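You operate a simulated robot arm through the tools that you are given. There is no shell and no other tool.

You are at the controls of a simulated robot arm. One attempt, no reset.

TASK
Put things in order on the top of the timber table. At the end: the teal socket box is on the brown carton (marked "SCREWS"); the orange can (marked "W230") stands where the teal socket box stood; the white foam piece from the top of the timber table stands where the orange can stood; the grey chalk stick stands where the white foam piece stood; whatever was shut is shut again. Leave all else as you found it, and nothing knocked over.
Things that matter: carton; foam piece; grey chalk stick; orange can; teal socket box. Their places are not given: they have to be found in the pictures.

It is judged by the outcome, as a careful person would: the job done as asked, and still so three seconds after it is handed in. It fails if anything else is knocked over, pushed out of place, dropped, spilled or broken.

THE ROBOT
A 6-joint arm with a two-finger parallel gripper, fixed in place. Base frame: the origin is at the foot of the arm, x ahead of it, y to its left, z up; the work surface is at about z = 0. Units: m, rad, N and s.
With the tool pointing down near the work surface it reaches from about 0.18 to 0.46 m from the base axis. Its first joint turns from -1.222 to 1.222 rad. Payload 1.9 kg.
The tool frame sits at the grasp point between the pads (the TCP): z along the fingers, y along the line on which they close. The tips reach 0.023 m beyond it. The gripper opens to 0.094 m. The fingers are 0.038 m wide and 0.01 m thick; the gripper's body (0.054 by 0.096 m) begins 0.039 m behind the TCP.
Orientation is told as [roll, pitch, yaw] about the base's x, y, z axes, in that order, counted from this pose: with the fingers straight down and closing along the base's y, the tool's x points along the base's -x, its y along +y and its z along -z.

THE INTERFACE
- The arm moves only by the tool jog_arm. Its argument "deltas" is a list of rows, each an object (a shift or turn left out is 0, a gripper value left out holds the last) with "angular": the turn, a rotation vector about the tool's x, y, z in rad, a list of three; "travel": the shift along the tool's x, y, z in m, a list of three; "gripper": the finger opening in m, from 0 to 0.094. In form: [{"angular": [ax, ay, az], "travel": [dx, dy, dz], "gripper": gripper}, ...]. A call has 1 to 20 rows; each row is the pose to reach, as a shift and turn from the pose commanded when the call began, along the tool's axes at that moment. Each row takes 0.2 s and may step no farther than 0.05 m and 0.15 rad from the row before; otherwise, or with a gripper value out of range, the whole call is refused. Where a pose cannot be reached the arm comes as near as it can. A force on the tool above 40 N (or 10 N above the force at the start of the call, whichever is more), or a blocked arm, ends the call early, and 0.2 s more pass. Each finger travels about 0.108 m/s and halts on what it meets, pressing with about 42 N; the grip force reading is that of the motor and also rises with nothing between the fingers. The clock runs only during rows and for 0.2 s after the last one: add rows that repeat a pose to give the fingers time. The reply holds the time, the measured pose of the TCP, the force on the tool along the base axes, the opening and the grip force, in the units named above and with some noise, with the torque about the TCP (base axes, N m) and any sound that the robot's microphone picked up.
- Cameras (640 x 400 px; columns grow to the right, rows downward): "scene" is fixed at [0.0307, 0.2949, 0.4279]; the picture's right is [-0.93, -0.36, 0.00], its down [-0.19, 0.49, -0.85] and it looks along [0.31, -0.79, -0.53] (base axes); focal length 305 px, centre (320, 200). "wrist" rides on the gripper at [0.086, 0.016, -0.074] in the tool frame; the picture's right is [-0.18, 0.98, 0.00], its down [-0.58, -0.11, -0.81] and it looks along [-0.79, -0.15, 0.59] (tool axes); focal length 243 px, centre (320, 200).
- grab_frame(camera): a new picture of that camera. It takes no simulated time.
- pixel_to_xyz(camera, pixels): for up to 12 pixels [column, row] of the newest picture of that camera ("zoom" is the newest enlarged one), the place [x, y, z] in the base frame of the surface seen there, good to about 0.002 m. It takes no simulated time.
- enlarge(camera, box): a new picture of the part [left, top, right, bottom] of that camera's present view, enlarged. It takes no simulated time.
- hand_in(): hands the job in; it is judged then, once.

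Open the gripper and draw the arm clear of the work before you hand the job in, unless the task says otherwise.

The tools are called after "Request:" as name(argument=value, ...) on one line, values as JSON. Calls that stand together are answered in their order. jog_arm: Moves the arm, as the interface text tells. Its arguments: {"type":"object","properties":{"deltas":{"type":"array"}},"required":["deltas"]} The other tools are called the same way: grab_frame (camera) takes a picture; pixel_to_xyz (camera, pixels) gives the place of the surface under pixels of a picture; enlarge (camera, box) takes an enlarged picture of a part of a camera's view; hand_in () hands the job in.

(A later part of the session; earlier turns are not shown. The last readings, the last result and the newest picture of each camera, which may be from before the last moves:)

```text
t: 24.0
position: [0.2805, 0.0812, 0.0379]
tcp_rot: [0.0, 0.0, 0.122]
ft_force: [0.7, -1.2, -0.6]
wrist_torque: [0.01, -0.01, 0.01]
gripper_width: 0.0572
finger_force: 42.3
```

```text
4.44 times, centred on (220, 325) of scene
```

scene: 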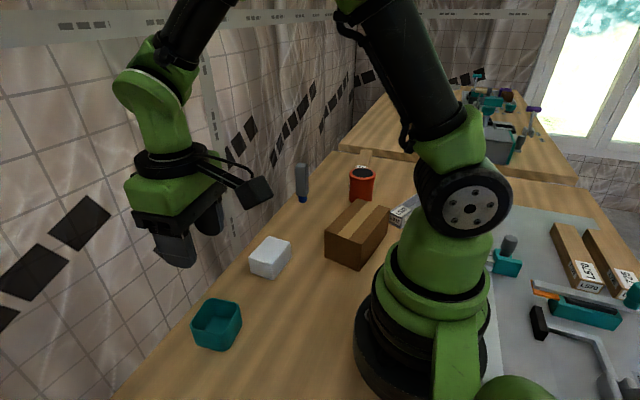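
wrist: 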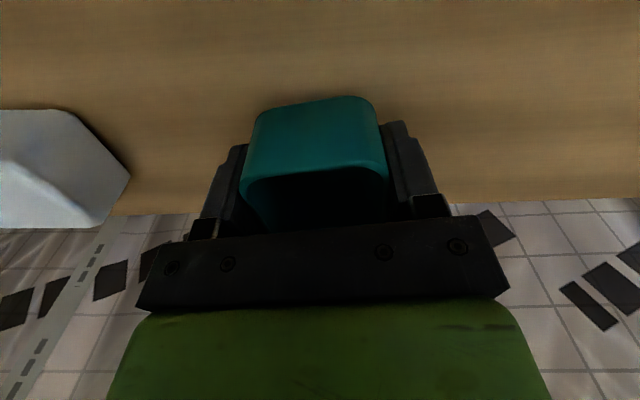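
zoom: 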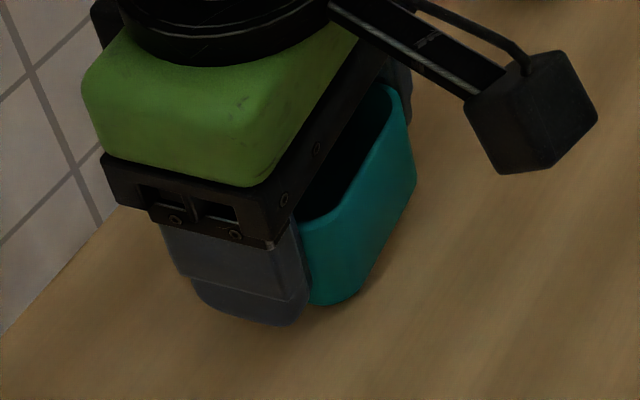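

The box rose with the fingers: it keeps the same place in the wrist picture. I continue the lift at moderate pace to about z 0.13 and check.

Request:
jog_arm(deltas=[{"travel": [0, 0, -0.003]}, {"travel": [0, 0, -0.007]}, {"travel": [0, 0, -0.013]}, {"travel": [0, 0, -0.021]}, {"travel": [0, 0, -0.03]}, {"travel": [0, 0, -0.04]}, {"travel": [0, 0, -0.05]}, {"travel": [0, 0, -0.06]}, {"travel": [0, 0, -0.07]}, {"travel": [0, 0, -0.08]}, {"travel": [0, 0, -0.088]}, {"travel": [0, 0, -0.092]}])

Request:
grab_frame(camera="wrist")

```text
t: 26.6
position: [0.28, 0.0819, 0.1304]
tcp_rot: [0.0, 0.002, 0.122]
ft_force: [-0.6, -0.2, -1.0]
wrist_torque: [0.01, 0.0, -0.03]
gripper_width: 0.0572
finger_force: 41.4
```

```text
taken
```

wrist: 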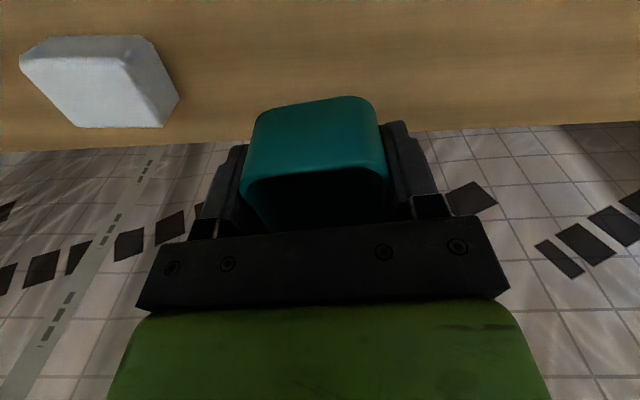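

Still firmly held at z 0.13. I carry it smoothly to above the carton centre (0.139, −0.198) at z≈0.175, turning to the carton's angle (−0.20 rad).

Request:
jog_arm(deltas=[{"travel": [0.0035, -0.0052, -0.008], "angular": [0, 0, 0.0065]}, {"travel": [0.0104, -0.0156, -0.018], "angular": [0, 0, 0.0195]}, {"travel": [0.0209, -0.0312, -0.028], "angular": [0, 0, 0.039]}, {"travel": [0.0348, -0.0521, -0.038], "angular": [0, 0, 0.065]}, {"travel": [0.0505, -0.0755, -0.045], "angular": [0, 0, 0.0943]}, {"travel": [0.0661, -0.0989, -0.045], "angular": [0, 0, 0.1235]}, {"travel": [0.0835, -0.1249, -0.045], "angular": [0, 0, 0.156]}, {"travel": [0.1009, -0.151, -0.045], "angular": [0, 0, 0.1885]}, {"travel": [0.1183, -0.177, -0.045], "angular": [0, 0, 0.221]}, {"travel": [0.134, -0.2004, -0.045], "angular": [0, 0, 0.2503]}, {"travel": [0.1479, -0.2213, -0.045], "angular": [0, 0, 0.2763]}, {"travel": [0.1601, -0.2395, -0.045], "angular": [0, 0, 0.299]}, {"travel": [0.1688, -0.2525, -0.045], "angular": [0, 0, 0.3153]}, {"travel": [0.174, -0.2603, -0.045], "angular": [0, 0, 0.325]}, {"travel": [0.174, -0.2603, -0.045], "angular": [0, 0, 0.325]}])

Request:
grab_frame(camera="scene")

Request:
grab_frame(camera="wrist")

```text
t: 29.8
position: [0.139, -0.1966, 0.1732]
tcp_rot: [0.002, 0.002, -0.201]
ft_force: [0.1, -0.6, -0.6]
wrist_torque: [0.0, -0.04, 0.01]
gripper_width: 0.0574
finger_force: 42.4
```

```text
taken
```

scene: 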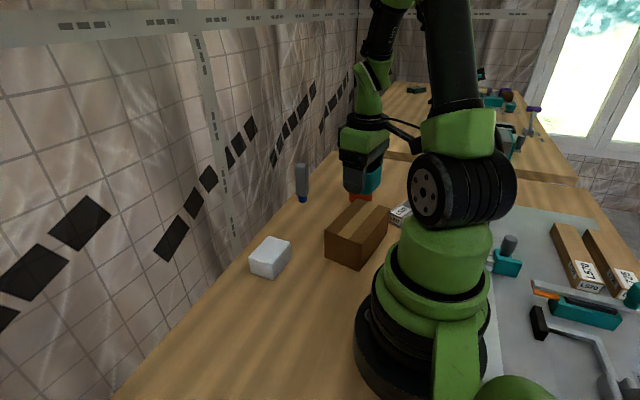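

```text
taken
```

wrist: 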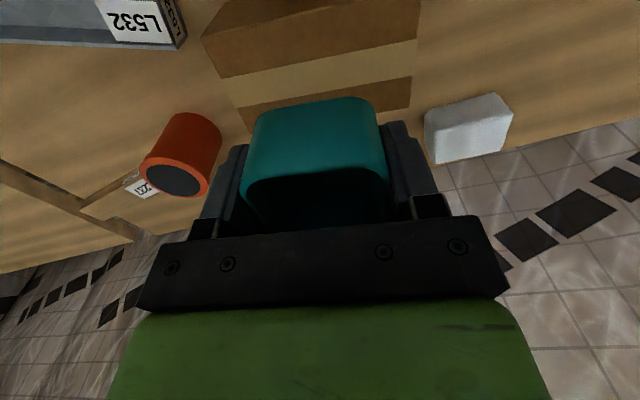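

The box hangs over the carton: TCP (0.139, −0.197, 0.173). I lower to TCP z≈0.106, about 8 mm above expected contact, and check.

Request:
jog_arm(deltas=[{"travel": [0, 0, 0.006]}, {"travel": [0, 0, 0.016]}, {"travel": [0, 0, 0.028]}, {"travel": [0, 0, 0.04]}, {"travel": [0, 0, 0.052]}, {"travel": [0, 0, 0.061]}, {"travel": [0, 0, 0.067]}, {"travel": [0, 0, 0.067]}])

Request:
enlarge(camera="scene", box=[310, 150, 430, 280])

Request:
grab_frame(camera="wrist")

```text
t: 31.6
position: [0.1402, -0.1963, 0.107]
tcp_rot: [0.001, 0.001, -0.202]
ft_force: [0.0, 0.6, -0.3]
wrist_torque: [0.02, 0.01, 0.0]
gripper_width: 0.0575
finger_force: 41.8
```

```text
3.08 times, centred on (370, 215) of scene
```

zoom: 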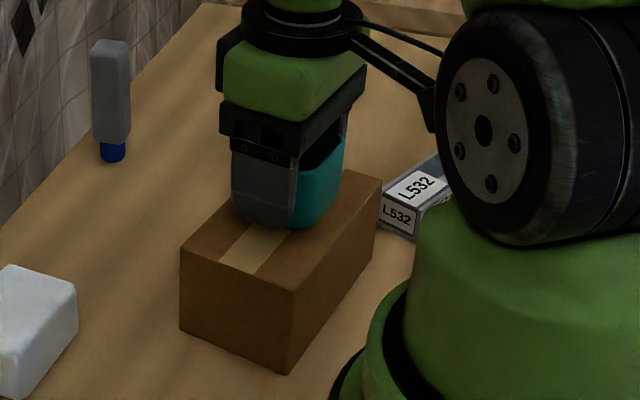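

```text
taken
```

wrist: 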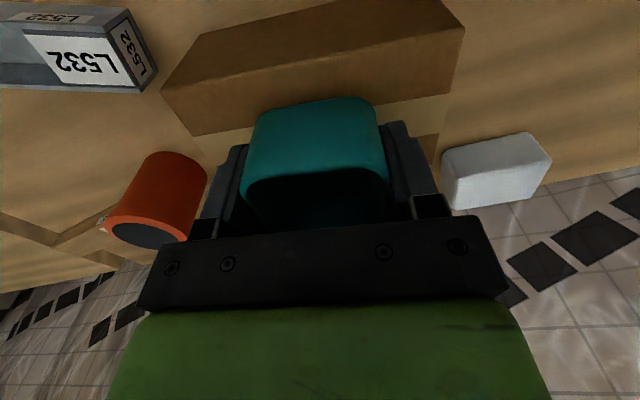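

The box hovers centrally over the carton lid. I lower 6 mm slowly and watch the vertical force.

Request:
jog_arm(deltas=[{"travel": [0, 0, 0.002]}, {"travel": [0, 0, 0.004]}, {"travel": [0, 0, 0.005]}, {"travel": [0, 0, 0.006]}, {"travel": [0, 0, 0.006]}])

```text
t: 32.8
position: [0.1387, -0.1975, 0.0999]
tcp_rot: [0.0, 0.001, -0.203]
ft_force: [0.0, -0.4, -0.5]
wrist_torque: [0.0, -0.03, -0.01]
gripper_width: 0.0573
finger_force: 41.8
```

No contact yet at z 0.100 (force about −0.5 N). I lower further in 1 mm steps.

Request:
jog_arm(deltas=[{"travel": [0, 0, 0.001]}, {"travel": [0, 0, 0.002]}, {"travel": [0, 0, 0.002]}])

Request:
enlarge(camera="scene", box=[330, 180, 400, 240])

```text
t: 33.6
position: [0.1394, -0.1971, 0.0986]
tcp_rot: [0.0, 0.0, -0.202]
ft_force: [0.1, 0.0, -0.2]
wrist_torque: [0.02, 0.0, -0.02]
gripper_width: 0.0573
finger_force: 42.0
```

```text
6.67 times, centred on (365, 210) of scene
```

zoom: 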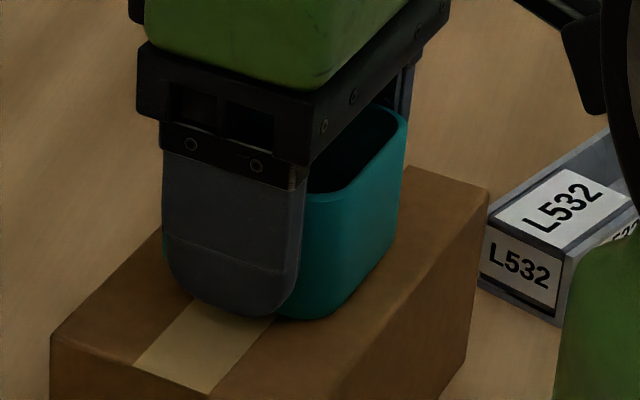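

No contact force yet at z 0.0986. I lower in further 1 mm steps.

Request:
jog_arm(deltas=[{"travel": [0, 0, 0.001]}, {"travel": [0, 0, 0.001]}])

Request:
jog_arm(deltas=[{"travel": [0, 0, 0.001]}, {"travel": [0, 0, 0.001]}])

```text
t: 34.2
position: [0.1387, -0.1976, 0.0975]
tcp_rot: [0.0, 0.0, -0.202]
ft_force: [-1.7, 2.5, 6.0]
wrist_torque: [0.01, -0.02, 0.02]
gripper_width: 0.0575
finger_force: 41.8
```

```text
t: 34.8
position: [0.1394, -0.1985, 0.0977]
tcp_rot: [0.0, -0.002, -0.205]
ft_force: [-3.2, 9.8, 33.0]
wrist_torque: [0.12, 0.0, -0.01]
gripper_width: 0.0573
finger_force: 42.0
```

Contact: 33 N at z 0.0977. I ease back up about 1.1 mm to relieve the push and check.

Request:
jog_arm(deltas=[{"travel": [0, 0, -0.0011]}, {"travel": [0, 0, -0.0011]}])

```text
t: 35.4
position: [0.1397, -0.1983, 0.0989]
tcp_rot: [-0.001, 0.0, -0.203]
ft_force: [-0.4, 0.2, -0.5]
wrist_torque: [0.01, 0.03, -0.01]
gripper_width: 0.0573
finger_force: 42.0
```

Force is near zero with the box at the lid within a fraction of a millimetre. I open the fingers gradually.

Request:
jog_arm(deltas=[{"gripper": 0.058}, {"gripper": 0.06}, {"gripper": 0.065}, {"gripper": 0.075}, {"gripper": 0.085}, {"gripper": 0.085}])

Request:
grab_frame(camera="wrist")

Request:
enlarge(camera="scene", box=[330, 180, 400, 240])

```text
t: 36.8
position: [0.1394, -0.1987, 0.0991]
tcp_rot: [0.002, 0.0, -0.204]
ft_force: [-0.8, 0.4, 0.1]
wrist_torque: [-0.01, 0.02, -0.02]
gripper_width: 0.0851
finger_force: 0.0
```

```text
taken
```

wrist: 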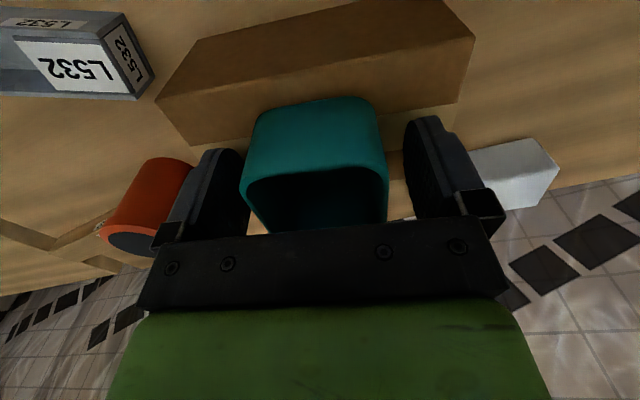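

```text
6.67 times, centred on (365, 210) of scene
```

zoom: 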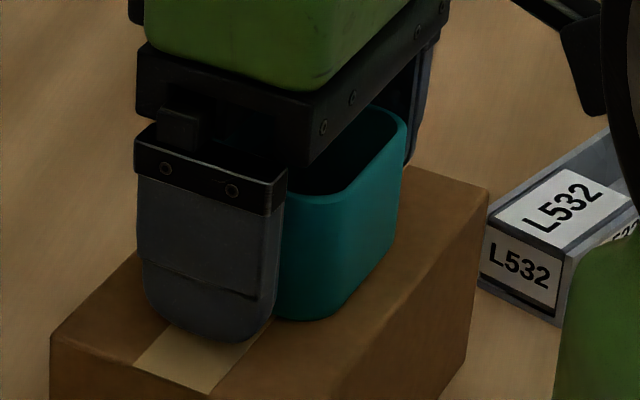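

The box is free and stands on the carton. I raise straight up by 0.13 m.

Request:
jog_arm(deltas=[{"travel": [0, 0, -0.01]}, {"travel": [0, 0, -0.03]}, {"travel": [0, 0, -0.06]}, {"travel": [0, 0, -0.095]}, {"travel": [0, 0, -0.13]}, {"travel": [0, 0, -0.13]}])

Request:
grab_frame(camera="scene")

Request:
grab_frame(camera="wrist")

```text
t: 38.2
position: [0.1423, -0.1966, 0.229]
tcp_rot: [0.0, 0.0, -0.204]
ft_force: [0.3, 0.3, -0.5]
wrist_torque: [-0.01, -0.04, -0.01]
gripper_width: 0.0849
finger_force: 0.0
```

```text
taken
```

scene: 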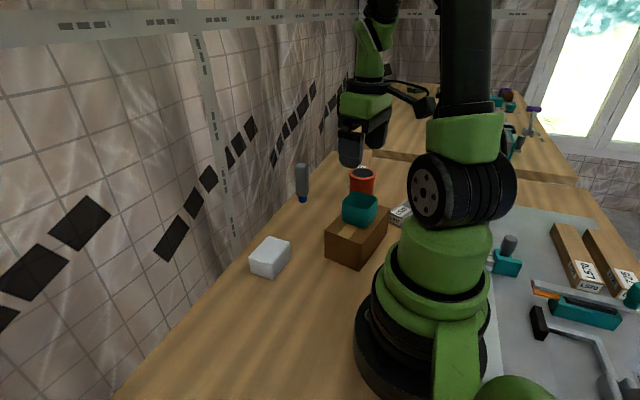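

```text
taken
```

wrist: 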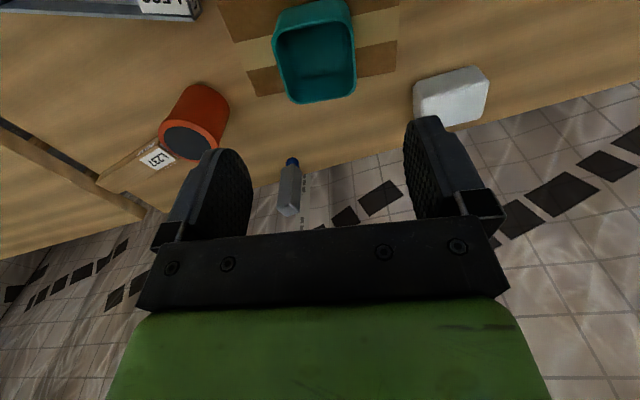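

The teal box stands on the carton at (360,210) in the scene. Next the can: I enlarge it at (195,122) in the wrist view and measure its rim.

Request:
enlarge(camera="wrist", box=[130, 70, 260, 180])

Request:
pixel_to_xyz(camera="wrist", pixels=[[162, 138], [180, 126], [200, 130], [213, 143], [190, 142], [185, 95], [215, 92], [228, 105], [200, 110], [157, 160], [165, 150], [150, 172]])

```text
3.64 times, centred on (195, 125) of wrist
```

zoom: 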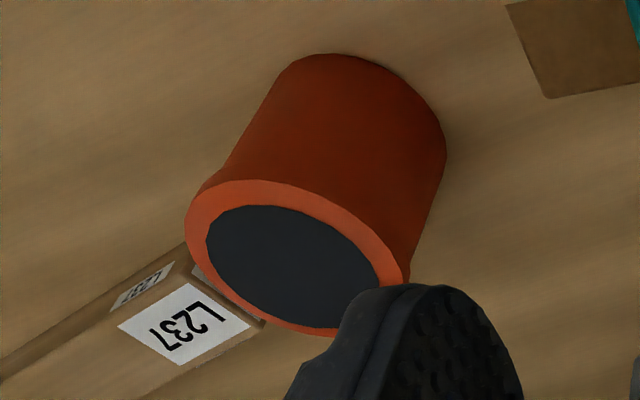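

```text
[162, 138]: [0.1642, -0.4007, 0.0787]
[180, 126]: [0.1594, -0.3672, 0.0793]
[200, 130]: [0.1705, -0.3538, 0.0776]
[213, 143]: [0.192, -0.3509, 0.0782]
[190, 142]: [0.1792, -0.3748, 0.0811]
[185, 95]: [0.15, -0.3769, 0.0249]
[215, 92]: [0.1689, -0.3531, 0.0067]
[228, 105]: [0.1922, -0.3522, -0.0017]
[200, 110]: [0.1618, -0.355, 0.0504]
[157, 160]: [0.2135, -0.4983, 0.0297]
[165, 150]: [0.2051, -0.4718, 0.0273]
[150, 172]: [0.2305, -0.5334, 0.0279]
```

I sample the outer edge of the rim in this zoom to fit the can's centre.

Request:
pixel_to_xyz(camera="zoom", pixels=[[190, 215], [205, 192], [240, 183], [280, 188], [320, 205], [360, 232], [395, 265], [190, 240], [212, 273], [250, 308], [300, 328], [290, 260]])

```text
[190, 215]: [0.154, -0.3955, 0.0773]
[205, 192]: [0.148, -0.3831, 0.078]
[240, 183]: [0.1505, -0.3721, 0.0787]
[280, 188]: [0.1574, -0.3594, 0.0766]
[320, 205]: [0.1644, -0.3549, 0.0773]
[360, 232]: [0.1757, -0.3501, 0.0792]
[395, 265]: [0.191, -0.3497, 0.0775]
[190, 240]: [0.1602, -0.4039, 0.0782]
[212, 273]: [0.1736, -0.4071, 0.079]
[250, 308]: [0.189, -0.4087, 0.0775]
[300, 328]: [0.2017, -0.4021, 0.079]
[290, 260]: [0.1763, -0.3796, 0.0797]
```

Fitted can centre is about (0.1795, −0.379), rim diameter about 0.061 m. I check how near the L237 and L532 blocks lie to where the fingers would go.

Request:
pixel_to_xyz(camera="wrist", pixels=[[178, 159], [172, 160], [165, 143], [158, 140], [198, 15], [190, 22], [130, 12], [145, 5], [170, 163], [160, 148]])

Request:
pixel_to_xyz(camera="zoom", pixels=[[262, 322], [245, 322], [195, 268], [190, 275], [250, 335], [180, 250]])

```text
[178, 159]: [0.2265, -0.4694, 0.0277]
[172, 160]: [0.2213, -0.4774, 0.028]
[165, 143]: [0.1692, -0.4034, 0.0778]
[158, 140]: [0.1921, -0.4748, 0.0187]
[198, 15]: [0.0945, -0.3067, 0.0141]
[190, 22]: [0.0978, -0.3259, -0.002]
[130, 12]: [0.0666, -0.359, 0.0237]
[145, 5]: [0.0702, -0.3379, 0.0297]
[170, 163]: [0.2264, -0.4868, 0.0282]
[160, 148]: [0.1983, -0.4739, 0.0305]
```

```text
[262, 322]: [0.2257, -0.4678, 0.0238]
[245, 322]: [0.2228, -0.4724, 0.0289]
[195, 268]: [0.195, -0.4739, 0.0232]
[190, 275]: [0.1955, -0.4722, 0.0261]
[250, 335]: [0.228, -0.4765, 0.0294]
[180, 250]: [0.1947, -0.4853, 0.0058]
```

The L237 block's near end is at y≈−0.47 and L532 ends at x≈0.098, so the fingers have room at the present angle. I open fully and move above the can at z≈0.16.

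Request:
jog_arm(deltas=[{"travel": [-0.0149, -0.0341, 0.0], "gripper": 0.094}, {"travel": [-0.0298, -0.0682, 0.0]}, {"travel": [-0.0448, -0.1022, 0.0]}, {"travel": [-0.0597, -0.1363, 0.03]}, {"travel": [-0.0746, -0.1704, 0.06]}, {"travel": [-0.0746, -0.1704, 0.07]}, {"travel": [-0.0746, -0.1704, 0.07]}])

Request:
grab_frame(camera="wrist")

Request:
grab_frame(camera="scene")

```text
t: 39.8
position: [0.18, -0.3807, 0.1581]
tcp_rot: [0.001, 0.0, -0.202]
ft_force: [0.0, 0.6, 0.5]
wrist_torque: [0.0, 0.01, -0.02]
gripper_width: 0.0941
finger_force: 0.0
```

```text
taken
```

wrist: 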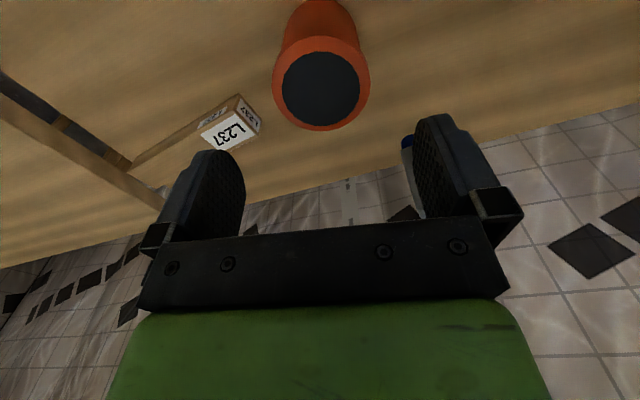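

```text
taken
```

scene: 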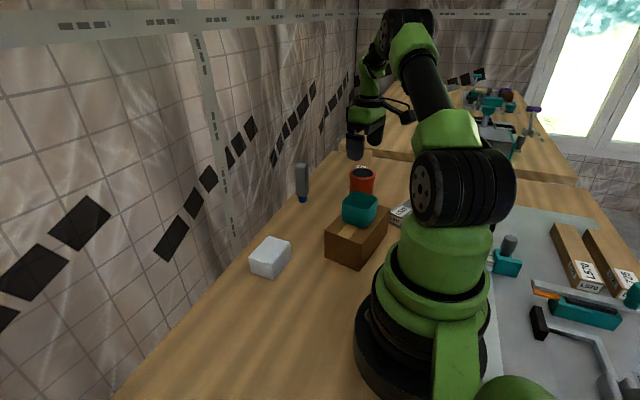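

The can rim is seen fully at (320,90). I measure the rim once more from here to refine the centre relative to the tool at (0.180, −0.381).

Request:
pixel_to_xyz(camera="wrist", pixels=[[275, 85], [285, 55], [300, 42], [325, 36], [350, 45], [366, 70], [367, 90], [355, 115], [335, 127], [310, 127], [285, 110], [321, 88]])

```text
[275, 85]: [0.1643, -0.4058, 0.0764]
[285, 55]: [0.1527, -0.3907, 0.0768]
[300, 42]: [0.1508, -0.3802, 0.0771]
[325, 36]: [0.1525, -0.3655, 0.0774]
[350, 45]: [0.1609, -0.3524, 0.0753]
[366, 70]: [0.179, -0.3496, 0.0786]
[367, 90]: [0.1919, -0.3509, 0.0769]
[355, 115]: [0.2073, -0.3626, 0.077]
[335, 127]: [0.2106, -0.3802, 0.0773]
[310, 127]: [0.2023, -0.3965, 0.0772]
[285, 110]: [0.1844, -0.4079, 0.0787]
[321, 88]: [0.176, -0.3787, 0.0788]
```

Can centre (0.180, −0.379), so the tool is within 2 mm. I descend to TCP z≈0.048, leaving the gripper body about 8 mm above the rim.

Request:
jog_arm(deltas=[{"travel": [0, 0.001, 0.03]}, {"travel": [0, 0.001, 0.06]}, {"travel": [0, 0.001, 0.085]}, {"travel": [0, 0.001, 0.1]}, {"travel": [0, 0.001, 0.11]}, {"travel": [0, 0.001, 0.11]}])

Request:
grab_frame(camera="wrist")

Request:
grab_frame(camera="scene")

```text
t: 41.2
position: [0.178, -0.3802, 0.0496]
tcp_rot: [0.0, 0.001, -0.203]
ft_force: [0.3, -0.6, 0.1]
wrist_torque: [-0.01, -0.01, 0.0]
gripper_width: 0.0942
finger_force: 0.0
```

```text
taken
```

wrist: 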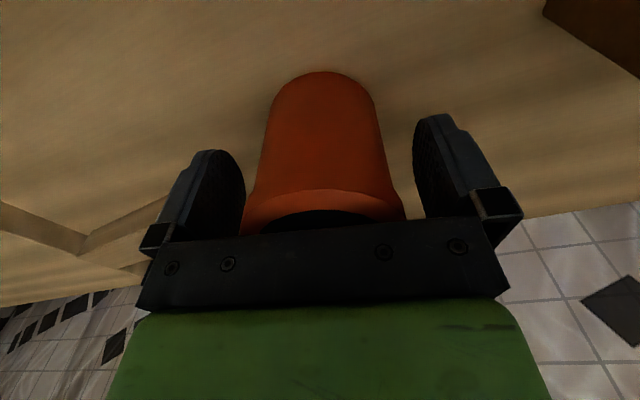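

```text
taken
```

scene: 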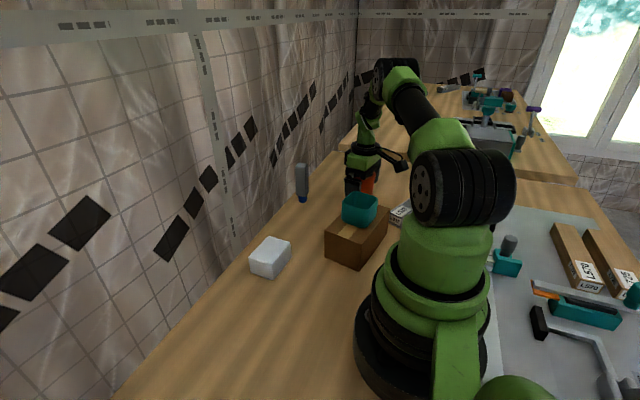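

The can stands between the fingers, centred near (320,140). I close gradually onto it and hold.

Request:
jog_arm(deltas=[{"gripper": 0.08}, {"gripper": 0.07}, {"gripper": 0.063}, {"gripper": 0.058}, {"gripper": 0.053}, {"gripper": 0.04}, {"gripper": 0.02}, {"gripper": 0.0}, {"gripper": 0.0}])

Request:
grab_frame(camera="wrist")

```text
t: 43.2
position: [0.1787, -0.3799, 0.0497]
tcp_rot: [-0.001, 0.001, -0.203]
ft_force: [-0.4, -0.2, -0.6]
wrist_torque: [-0.07, -0.05, 0.04]
gripper_width: 0.065
finger_force: 41.4
```

```text
taken
```

wrist: 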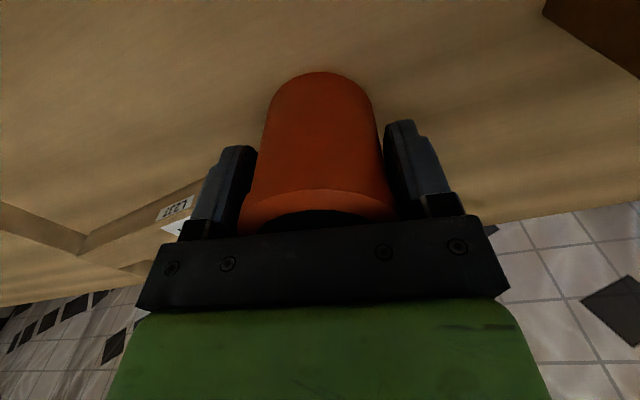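

Gripped at 0.065 m, 41 N. I lift slowly by 8 mm and check the hold.

Request:
jog_arm(deltas=[{"travel": [0, 0, -0.001]}, {"travel": [0, 0, -0.002]}, {"travel": [0, 0, -0.003]}, {"travel": [0, 0, -0.005]}, {"travel": [0, 0, -0.0065]}, {"travel": [0, 0, -0.008]}, {"travel": [0, 0, -0.008]}])

Request:
grab_frame(camera="wrist")

Request:
enlarge(camera="scene", box=[330, 130, 420, 210])

```text
t: 44.8
position: [0.1783, -0.3801, 0.0573]
tcp_rot: [0.001, 0.001, -0.202]
ft_force: [-0.1, 0.8, -2.3]
wrist_torque: [0.0, -0.01, 0.02]
gripper_width: 0.0648
finger_force: 42.0
```

```text
taken
```

wrist: 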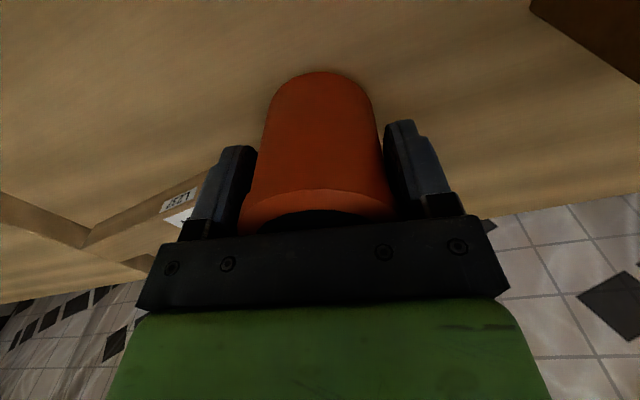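

```text
5.00 times, centred on (375, 170) of scene
```

zoom: 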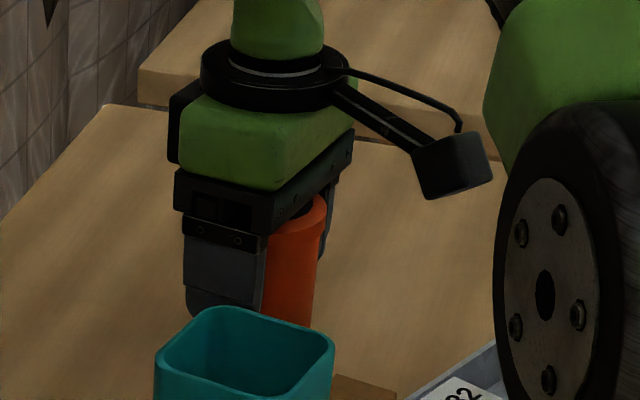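

The can lifts with the fingers (about 2 N of weight). I raise it smoothly to z≈0.21.

Request:
jog_arm(deltas=[{"travel": [0, 0, -0.003]}, {"travel": [0, 0, -0.008]}, {"travel": [0, 0, -0.015]}, {"travel": [0, 0, -0.024]}, {"travel": [0, 0, -0.034]}, {"travel": [0, 0, -0.045]}, {"travel": [0, 0, -0.057]}, {"travel": [0, 0, -0.07]}, {"travel": [0, 0, -0.083]}, {"travel": [0, 0, -0.096]}, {"travel": [0, 0, -0.109]}, {"travel": [0, 0, -0.122]}, {"travel": [0, 0, -0.134]}, {"travel": [0, 0, -0.144]}, {"travel": [0, 0, -0.151]}, {"travel": [0, 0, -0.155]}])

Request:
grab_frame(camera="wrist")

```text
t: 48.2
position: [0.1795, -0.3789, 0.2118]
tcp_rot: [0.0, 0.0, -0.203]
ft_force: [-0.7, -0.4, -2.5]
wrist_torque: [0.01, 0.0, 0.02]
gripper_width: 0.0651
finger_force: 42.4
```

```text
taken
```

wrist: 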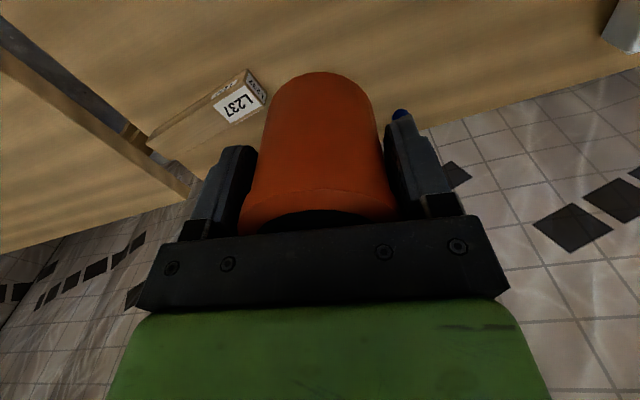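

The can hangs steady at z 0.212. I carry it smoothly to above the teal box's old place (0.280, 0.080).

Request:
jog_arm(deltas=[{"travel": [0, 0.005, 0]}, {"travel": [0, 0.015, 0]}, {"travel": [-0.0004, 0.031, 0]}, {"travel": [-0.0007, 0.053, 0]}, {"travel": [-0.0011, 0.08, 0]}, {"travel": [-0.0015, 0.111, 0]}, {"travel": [-0.0019, 0.142, 0]}, {"travel": [-0.0024, 0.173, 0]}, {"travel": [-0.0028, 0.204, 0]}, {"travel": [-0.0032, 0.235, 0]}, {"travel": [-0.0036, 0.266, 0]}, {"travel": [-0.004, 0.297, 0]}, {"travel": [-0.0045, 0.328, 0]}, {"travel": [-0.0049, 0.359, 0]}, {"travel": [-0.0053, 0.39, 0]}, {"travel": [-0.0057, 0.417, 0]}, {"travel": [-0.006, 0.439, 0]}, {"travel": [-0.0062, 0.455, 0]}, {"travel": [-0.0063, 0.465, 0]}, {"travel": [-0.0064, 0.47, 0]}])

Request:
grab_frame(camera="wrist")

Request:
grab_frame(camera="scene")

```text
t: 52.4
position: [0.2806, 0.0814, 0.2115]
tcp_rot: [0.002, 0.0, -0.201]
ft_force: [0.6, 0.6, -2.1]
wrist_torque: [-0.02, -0.01, 0.01]
gripper_width: 0.0652
finger_force: 41.4
```

```text
taken
```

wrist: 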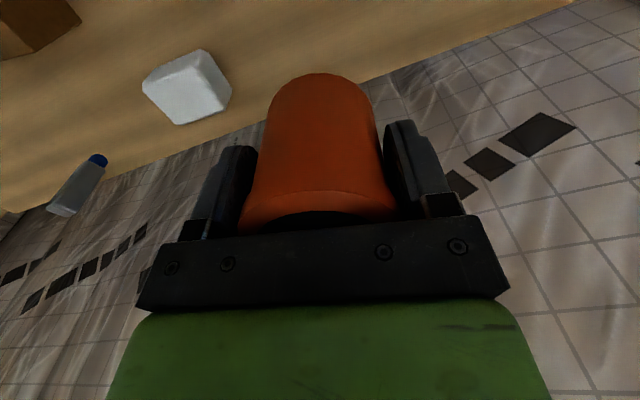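

```text
taken
```

scene: 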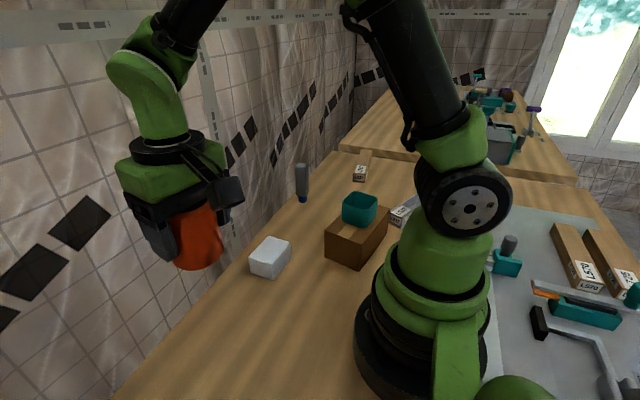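

Over the target at (0.281, 0.081). I lower smoothly to TCP z≈0.058 (about 8 mm above contact) with a 2 mm correction.

Request:
jog_arm(deltas=[{"travel": [0.0018, -0.0014, 0.004]}, {"travel": [0.0018, -0.0014, 0.012]}, {"travel": [0.0018, -0.0014, 0.023]}, {"travel": [0.0018, -0.0014, 0.036]}, {"travel": [0.0018, -0.0014, 0.05]}, {"travel": [0.0018, -0.0014, 0.065]}, {"travel": [0.0018, -0.0014, 0.08]}, {"travel": [0.0018, -0.0014, 0.095]}, {"travel": [0.0018, -0.0014, 0.11]}, {"travel": [0.0018, -0.0014, 0.124]}, {"travel": [0.0018, -0.0014, 0.136]}, {"travel": [0.0018, -0.0014, 0.145]}, {"travel": [0.0018, -0.0014, 0.151]}, {"travel": [0.0018, -0.0014, 0.154]}, {"travel": [0.0018, -0.0014, 0.154]}])

Request:
enlarge(camera="scene", box=[160, 240, 300, 370])

```text
t: 55.6
position: [0.2765, 0.0784, 0.0574]
tcp_rot: [-0.001, -0.002, -0.203]
ft_force: [0.2, -0.5, -2.9]
wrist_torque: [-0.02, 0.04, 0.03]
gripper_width: 0.0648
finger_force: 41.8
```

```text
3.08 times, centred on (230, 305) of scene
```

zoom: 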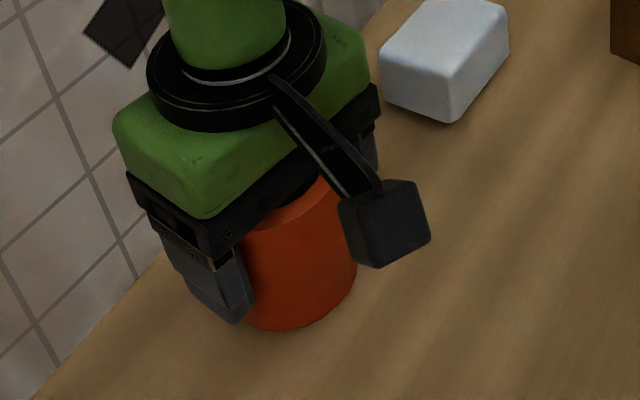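

Reading (0.2765, 0.0784): I nudge back about 2 mm in x and 1 mm in y, and lower 5 mm.

Request:
jog_arm(deltas=[{"travel": [-0.0018, 0.001, 0]}, {"travel": [-0.0018, 0.001, 0.002]}, {"travel": [-0.0018, 0.001, 0.004]}, {"travel": [-0.0018, 0.001, 0.005]}, {"travel": [-0.0018, 0.001, 0.005]}])

```text
t: 56.8
position: [0.2811, 0.0793, 0.0517]
tcp_rot: [0.001, 0.0, -0.203]
ft_force: [0.2, -0.7, -1.6]
wrist_torque: [-0.02, 0.02, -0.01]
gripper_width: 0.0646
finger_force: 42.0
```

Now (0.281, 0.079, 0.0517), no contact yet. I lower in 1 mm steps watching the force.

Request:
jog_arm(deltas=[{"travel": [0.0005, 0, 0.001]}, {"travel": [0.0005, 0, 0.001]}])

Request:
jog_arm(deltas=[{"travel": [0, 0, 0.0008]}, {"travel": [0, 0, 0.0008]}])

```text
t: 57.4
position: [0.2787, 0.0796, 0.0515]
tcp_rot: [0.001, -0.001, -0.204]
ft_force: [-0.1, 0.8, -1.3]
wrist_torque: [0.02, 0.04, 0.01]
gripper_width: 0.0651
finger_force: 42.2
```

```text
t: 58.0
position: [0.2784, 0.0795, 0.0503]
tcp_rot: [0.001, 0.0, -0.202]
ft_force: [-0.3, -0.1, -2.4]
wrist_torque: [0.03, 0.02, 0.01]
gripper_width: 0.0648
finger_force: 42.0
```

Still free at z 0.0503 (force −2.4 N is just the can's weight). I lower another 0.8 mm at a time.

Request:
jog_arm(deltas=[{"travel": [0, 0, 0.0008]}, {"travel": [0, 0, 0.0008]}])

Request:
jog_arm(deltas=[{"travel": [0, 0, 0.0006]}, {"travel": [0, 0, 0.0006]}])

```text
t: 58.6
position: [0.2792, 0.0812, 0.0501]
tcp_rot: [-0.003, -0.001, -0.201]
ft_force: [-0.5, 0.1, -3.1]
wrist_torque: [0.03, 0.0, -0.01]
gripper_width: 0.0651
finger_force: 42.1
```

```text
t: 59.2
position: [0.2803, 0.0804, 0.0488]
tcp_rot: [0.001, 0.0, -0.202]
ft_force: [-1.0, 0.1, -1.4]
wrist_torque: [0.01, 0.06, -0.01]
gripper_width: 0.0649
finger_force: 41.8
```

z 0.0488 and still only weight on the sensor. I continue in 0.6 mm steps.

Request:
jog_arm(deltas=[{"travel": [0, 0, 0.0006]}, {"travel": [0, 0, 0.0006]}])

Request:
jog_arm(deltas=[{"travel": [0, 0, 0.0006]}, {"travel": [0, 0, 0.0006]}])

```text
t: 59.8
position: [0.2783, 0.08, 0.0478]
tcp_rot: [0.003, -0.001, -0.201]
ft_force: [-3.6, 7.9, 28.5]
wrist_torque: [0.15, 0.43, -0.05]
gripper_width: 0.0649
finger_force: 41.9
```

```text
t: 60.4
position: [0.2797, 0.0795, 0.048]
tcp_rot: [0.001, -0.003, -0.203]
ft_force: [-8.5, 7.0, 34.5]
wrist_torque: [-0.04, -0.34, 0.09]
gripper_width: 0.0646
finger_force: 41.7
```

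Contact at z≈0.048 (34 N). I ease up 1 mm and check.

Request:
jog_arm(deltas=[{"travel": [0, 0, -0.001]}, {"travel": [0, 0, -0.001]}])

```text
t: 61.0
position: [0.2798, 0.0802, 0.0478]
tcp_rot: [0.001, -0.002, -0.201]
ft_force: [3.6, -6.3, 20.2]
wrist_torque: [-0.41, -0.51, 0.01]
gripper_width: 0.0646
finger_force: 41.7
```

Still 20 N of push remains, so I ease up another 0.8 mm.

Request:
jog_arm(deltas=[{"travel": [0, 0, -0.0008]}, {"travel": [0, 0, -0.0008]}])

```text
t: 61.6
position: [0.2802, 0.0787, 0.048]
tcp_rot: [-0.002, 0.002, -0.204]
ft_force: [0.7, 0.9, 1.7]
wrist_torque: [0.11, -0.18, 0.03]
gripper_width: 0.0647
finger_force: 41.9
```

Only 1.7 N remains, so the can rests on the table. I open the fingers gradually.

Request:
jog_arm(deltas=[{"gripper": 0.066}, {"gripper": 0.068}, {"gripper": 0.074}, {"gripper": 0.084}, {"gripper": 0.094}, {"gripper": 0.094}])

Request:
grab_frame(camera="wrist")

Request:
enlarge(camera="scene", box=[160, 240, 300, 370])

```text
t: 63.0
position: [0.2798, 0.08, 0.048]
tcp_rot: [0.0, 0.0, -0.203]
ft_force: [0.3, -0.4, -0.9]
wrist_torque: [0.0, 0.02, -0.01]
gripper_width: 0.0941
finger_force: 0.1
```

```text
taken
```

wrist: 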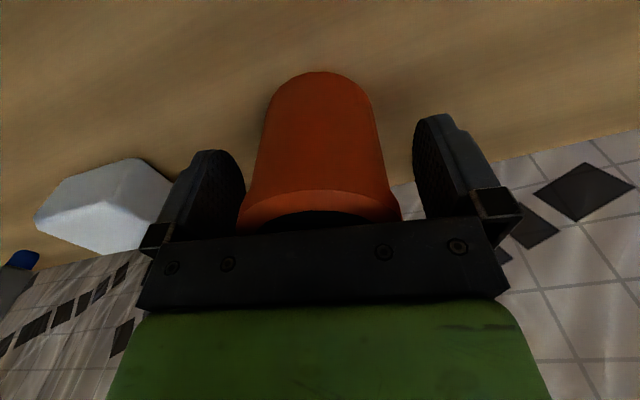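

```text
3.08 times, centred on (230, 305) of scene
```

zoom: 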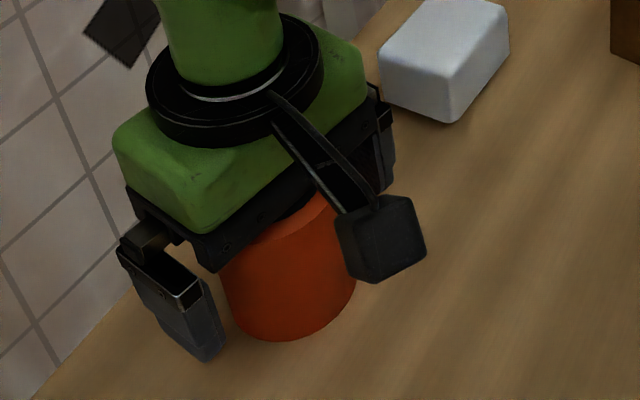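

The can is free and upright. I raise straight up by 0.16 m, slow at first.

Request:
jog_arm(deltas=[{"travel": [0, 0, -0.005]}, {"travel": [0, 0, -0.015]}, {"travel": [0, 0, -0.03]}, {"travel": [0, 0, -0.055]}, {"travel": [0, 0, -0.09]}, {"travel": [0, 0, -0.125]}, {"travel": [0, 0, -0.16]}, {"travel": [0, 0, -0.16]}])

Request:
grab_frame(camera="wrist")

Request:
grab_frame(camera="scene")

```text
t: 64.8
position: [0.2812, 0.0813, 0.2128]
tcp_rot: [0.0, 0.001, -0.201]
ft_force: [0.5, 0.1, -0.1]
wrist_torque: [0.02, 0.01, -0.01]
gripper_width: 0.0938
finger_force: 0.1
```

```text
taken
```

wrist: 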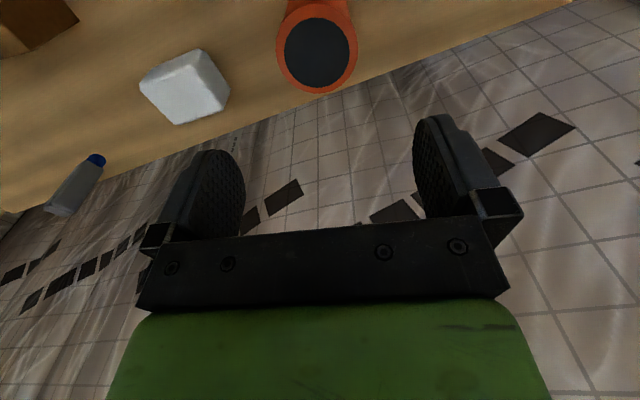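

```text
taken
```

scene: 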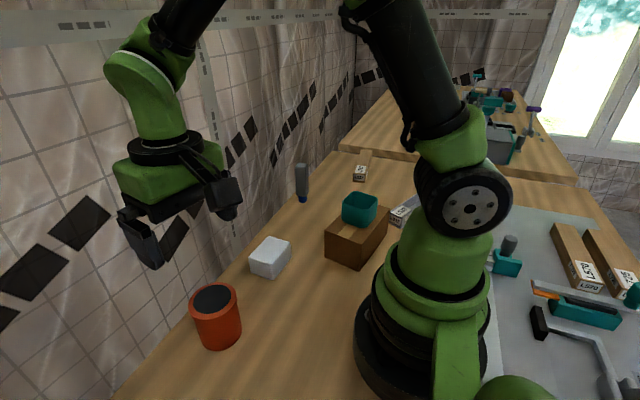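

The can stands at (217,318) in the scene. I check its rim position, and measure the foam's outline from the wrist view near (187,88).

Request:
pixel_to_xyz(camera="wrist", pixels=[[278, 50], [290, 18], [318, 7], [345, 18], [357, 45], [352, 75], [318, 93], [288, 80], [317, 52]])

Request:
enlarge(camera="wrist", box=[130, 40, 240, 130])

```text
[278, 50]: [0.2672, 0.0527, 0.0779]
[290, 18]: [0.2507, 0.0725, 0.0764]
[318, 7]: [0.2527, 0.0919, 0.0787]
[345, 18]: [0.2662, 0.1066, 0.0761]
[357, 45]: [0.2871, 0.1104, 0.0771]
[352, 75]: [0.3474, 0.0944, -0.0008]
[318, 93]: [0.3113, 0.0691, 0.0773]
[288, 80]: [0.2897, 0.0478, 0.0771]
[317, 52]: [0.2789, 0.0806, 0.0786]
```

```text
4.44 times, centred on (185, 85) of wrist
```

zoom: 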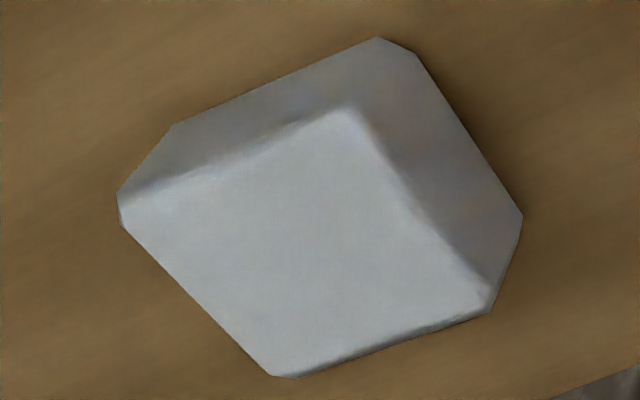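

The can's centre is (0.281, 0.080), as wanted. Now I measure the foam's faces in this zoom.

Request:
pixel_to_xyz(camera="zoom", pixels=[[345, 115], [135, 195], [122, 220], [200, 300], [270, 370], [290, 375], [400, 345], [485, 308], [240, 150], [420, 200], [300, 240], [470, 140]])

Request:
pixel_to_xyz(camera="zoom", pixels=[[180, 125], [280, 80], [375, 42], [412, 55], [470, 135], [518, 212], [510, 250], [170, 140], [400, 100], [480, 240]])

```text
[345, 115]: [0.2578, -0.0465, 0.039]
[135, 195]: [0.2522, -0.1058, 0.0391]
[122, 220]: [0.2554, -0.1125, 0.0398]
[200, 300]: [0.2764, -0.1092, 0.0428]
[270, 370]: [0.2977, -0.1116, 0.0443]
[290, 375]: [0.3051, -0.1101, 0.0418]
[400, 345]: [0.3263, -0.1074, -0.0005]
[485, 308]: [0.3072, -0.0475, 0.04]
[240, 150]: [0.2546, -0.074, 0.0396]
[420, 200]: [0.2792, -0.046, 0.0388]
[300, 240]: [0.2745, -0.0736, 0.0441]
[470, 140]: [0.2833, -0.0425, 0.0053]
```

```text
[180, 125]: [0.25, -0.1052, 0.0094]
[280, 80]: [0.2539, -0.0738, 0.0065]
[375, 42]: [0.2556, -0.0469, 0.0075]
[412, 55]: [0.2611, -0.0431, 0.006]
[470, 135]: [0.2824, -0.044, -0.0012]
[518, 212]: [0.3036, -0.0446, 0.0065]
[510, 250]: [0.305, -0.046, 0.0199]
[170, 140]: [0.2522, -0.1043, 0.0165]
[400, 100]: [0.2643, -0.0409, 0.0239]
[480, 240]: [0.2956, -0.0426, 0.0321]
```

Foam centre is about (0.2775, −0.078), roughly 0.052 × 0.068 m, turned about −0.07 rad. I move above it at z≈0.12 with that yaw.

Request:
jog_arm(deltas=[{"travel": [-0.0072, -0.039, 0], "angular": [0, 0, -0.033]}, {"travel": [-0.0145, -0.078, 0], "angular": [0, 0, -0.066]}, {"travel": [-0.0217, -0.117, 0.01], "angular": [0, 0, -0.1]}, {"travel": [-0.0289, -0.1559, 0.03], "angular": [0, 0, -0.132]}, {"travel": [-0.0289, -0.1559, 0.065], "angular": [0, 0, -0.132]}, {"travel": [-0.0289, -0.1559, 0.0925], "angular": [0, 0, -0.132]}, {"travel": [-0.0289, -0.1559, 0.0925], "angular": [0, 0, -0.132]}])

Request:
grab_frame(camera="wrist")

```text
t: 66.4
position: [0.277, -0.0798, 0.1185]
tcp_rot: [-0.001, 0.0, -0.071]
ft_force: [-0.7, -1.4, -0.2]
wrist_torque: [0.0, 0.03, 0.01]
gripper_width: 0.0941
finger_force: 0.0
```

```text
taken
```

wrist: 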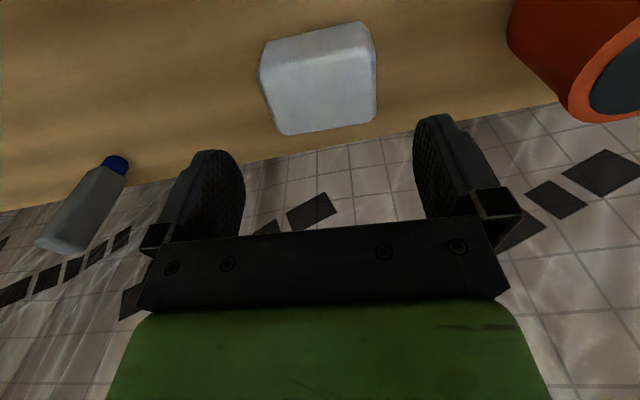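

The foam is centred ahead at (320,78). I measure its edges from this close view.

Request:
pixel_to_xyz(camera="wrist", pixels=[[262, 80], [268, 100], [275, 122], [374, 60], [375, 80], [375, 105], [290, 36], [320, 30], [350, 24], [295, 133], [325, 129], [360, 123]])

```text
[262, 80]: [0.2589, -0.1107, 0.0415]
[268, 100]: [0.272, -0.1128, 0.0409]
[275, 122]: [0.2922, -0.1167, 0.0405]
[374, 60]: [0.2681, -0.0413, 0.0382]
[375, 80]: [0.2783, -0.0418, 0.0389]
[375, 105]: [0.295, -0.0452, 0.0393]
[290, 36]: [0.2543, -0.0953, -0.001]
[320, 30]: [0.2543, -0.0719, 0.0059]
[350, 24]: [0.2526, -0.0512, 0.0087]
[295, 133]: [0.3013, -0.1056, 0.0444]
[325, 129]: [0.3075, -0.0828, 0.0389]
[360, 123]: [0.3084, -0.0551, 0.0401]
```

Foam centre (0.279, −0.078), angle about −0.1 rad. I correct by 2 mm, turn a touch, and descend to z≈0.027.

Request:
jog_arm(deltas=[{"travel": [-0.0021, 0.0017, 0.025], "angular": [0, 0, 0.03]}, {"travel": [-0.0021, 0.0017, 0.05], "angular": [0, 0, 0.03]}, {"travel": [-0.0021, 0.0017, 0.07], "angular": [0, 0, 0.03]}, {"travel": [-0.0021, 0.0017, 0.085], "angular": [0, 0, 0.03]}, {"travel": [-0.0021, 0.0017, 0.0915], "angular": [0, 0, 0.03]}, {"travel": [-0.0021, 0.0017, 0.0915], "angular": [0, 0, 0.03]}])

Request:
grab_frame(camera="wrist")

```text
t: 67.8
position: [0.2798, -0.0756, 0.026]
tcp_rot: [0.0, 0.0, -0.101]
ft_force: [0.5, -0.1, 0.1]
wrist_torque: [-0.01, -0.02, 0.01]
gripper_width: 0.094
finger_force: 0.1
```

```text
taken
```

wrist: 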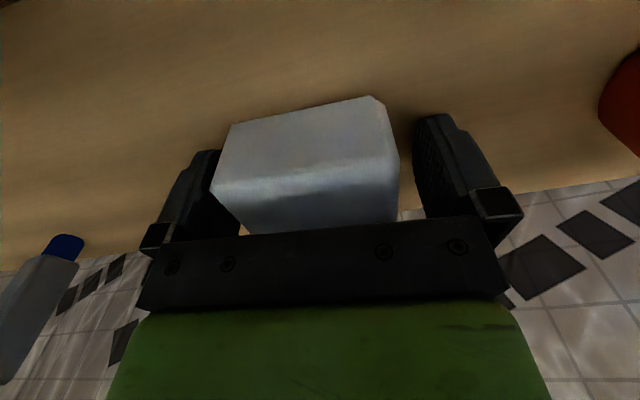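

The foam lies between the fingers (212–398 px). As it may be soft, I close in stages to 0.064 and read the width and force.

Request:
jog_arm(deltas=[{"gripper": 0.085}, {"gripper": 0.077}, {"gripper": 0.072}, {"gripper": 0.069}, {"gripper": 0.066}, {"gripper": 0.064}, {"gripper": 0.064}, {"gripper": 0.064}])

Request:
grab_frame(camera="wrist")

```text
t: 69.6
position: [0.2797, -0.0763, 0.0255]
tcp_rot: [0.0, 0.0, -0.101]
ft_force: [0.5, 0.4, -0.5]
wrist_torque: [0.0, 0.02, 0.02]
gripper_width: 0.0736
finger_force: 42.6
```

```text
taken
```

wrist: 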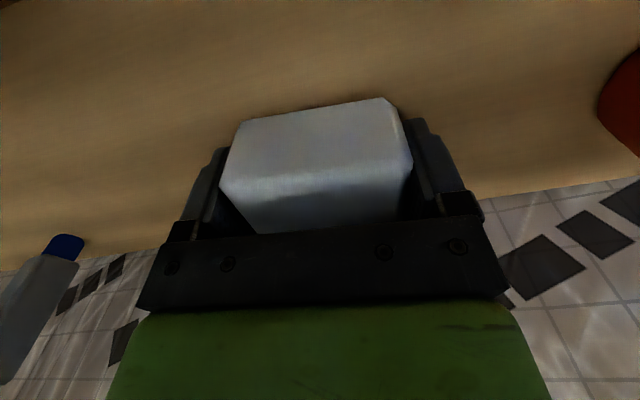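

Blocked at 0.0736 m with 42 N, so the foam is firm. I lift slowly by 8 mm and check it rises.

Request:
jog_arm(deltas=[{"travel": [0, 0, -0.001]}, {"travel": [0, 0, -0.002]}, {"travel": [0, 0, -0.003]}, {"travel": [0, 0, -0.005]}, {"travel": [0, 0, -0.0065]}, {"travel": [0, 0, -0.008]}, {"travel": [0, 0, -0.008]}])

Request:
grab_frame(camera="wrist")

Request:
enlarge(camera="scene", box=[210, 200, 330, 300])

```text
t: 71.2
position: [0.2785, -0.0785, 0.0328]
tcp_rot: [-0.001, -0.001, -0.101]
ft_force: [0.2, -0.5, -0.3]
wrist_torque: [-0.02, -0.01, 0.0]
gripper_width: 0.0738
finger_force: 42.0
```

```text
taken
```

wrist: 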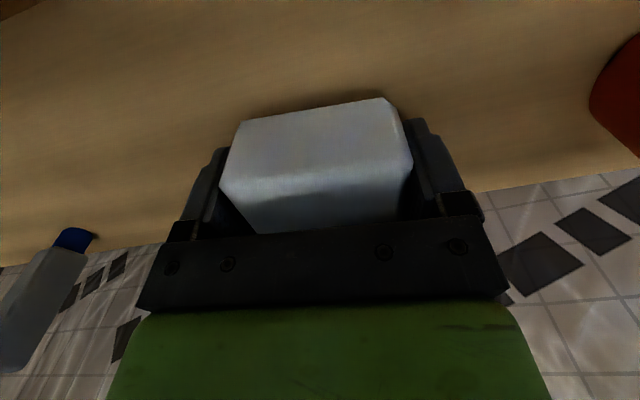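

```text
4.00 times, centred on (270, 250) of scene
```

zoom: 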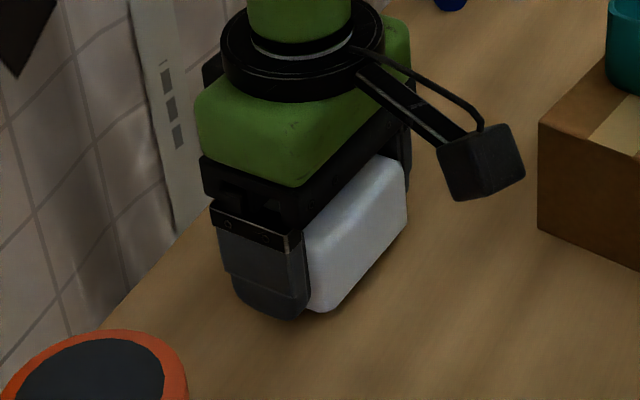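

The foam rises with the fingers. I lift it smoothly to z≈0.19.

Request:
jog_arm(deltas=[{"travel": [0, 0, -0.003]}, {"travel": [0, 0, -0.008]}, {"travel": [0, 0, -0.015]}, {"travel": [0, 0, -0.024]}, {"travel": [0, 0, -0.034]}, {"travel": [0, 0, -0.045]}, {"travel": [0, 0, -0.057]}, {"travel": [0, 0, -0.07]}, {"travel": [0, 0, -0.083]}, {"travel": [0, 0, -0.096]}, {"travel": [0, 0, -0.109]}, {"travel": [0, 0, -0.122]}, {"travel": [0, 0, -0.134]}, {"travel": [0, 0, -0.144]}, {"travel": [0, 0, -0.152]}, {"travel": [0, 0, -0.157]}])

Request:
grab_frame(camera="wrist")

```text
t: 74.6
position: [0.2771, -0.0772, 0.1897]
tcp_rot: [0.001, 0.001, -0.099]
ft_force: [-0.9, -0.3, -0.5]
wrist_torque: [0.05, -0.01, -0.01]
gripper_width: 0.0737
finger_force: 41.7
```

```text
taken
```

wrist: 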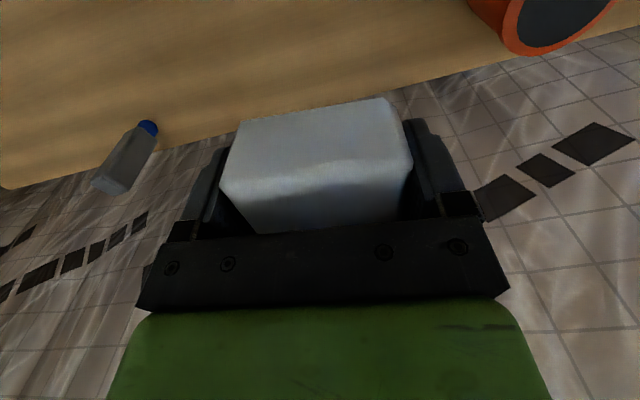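

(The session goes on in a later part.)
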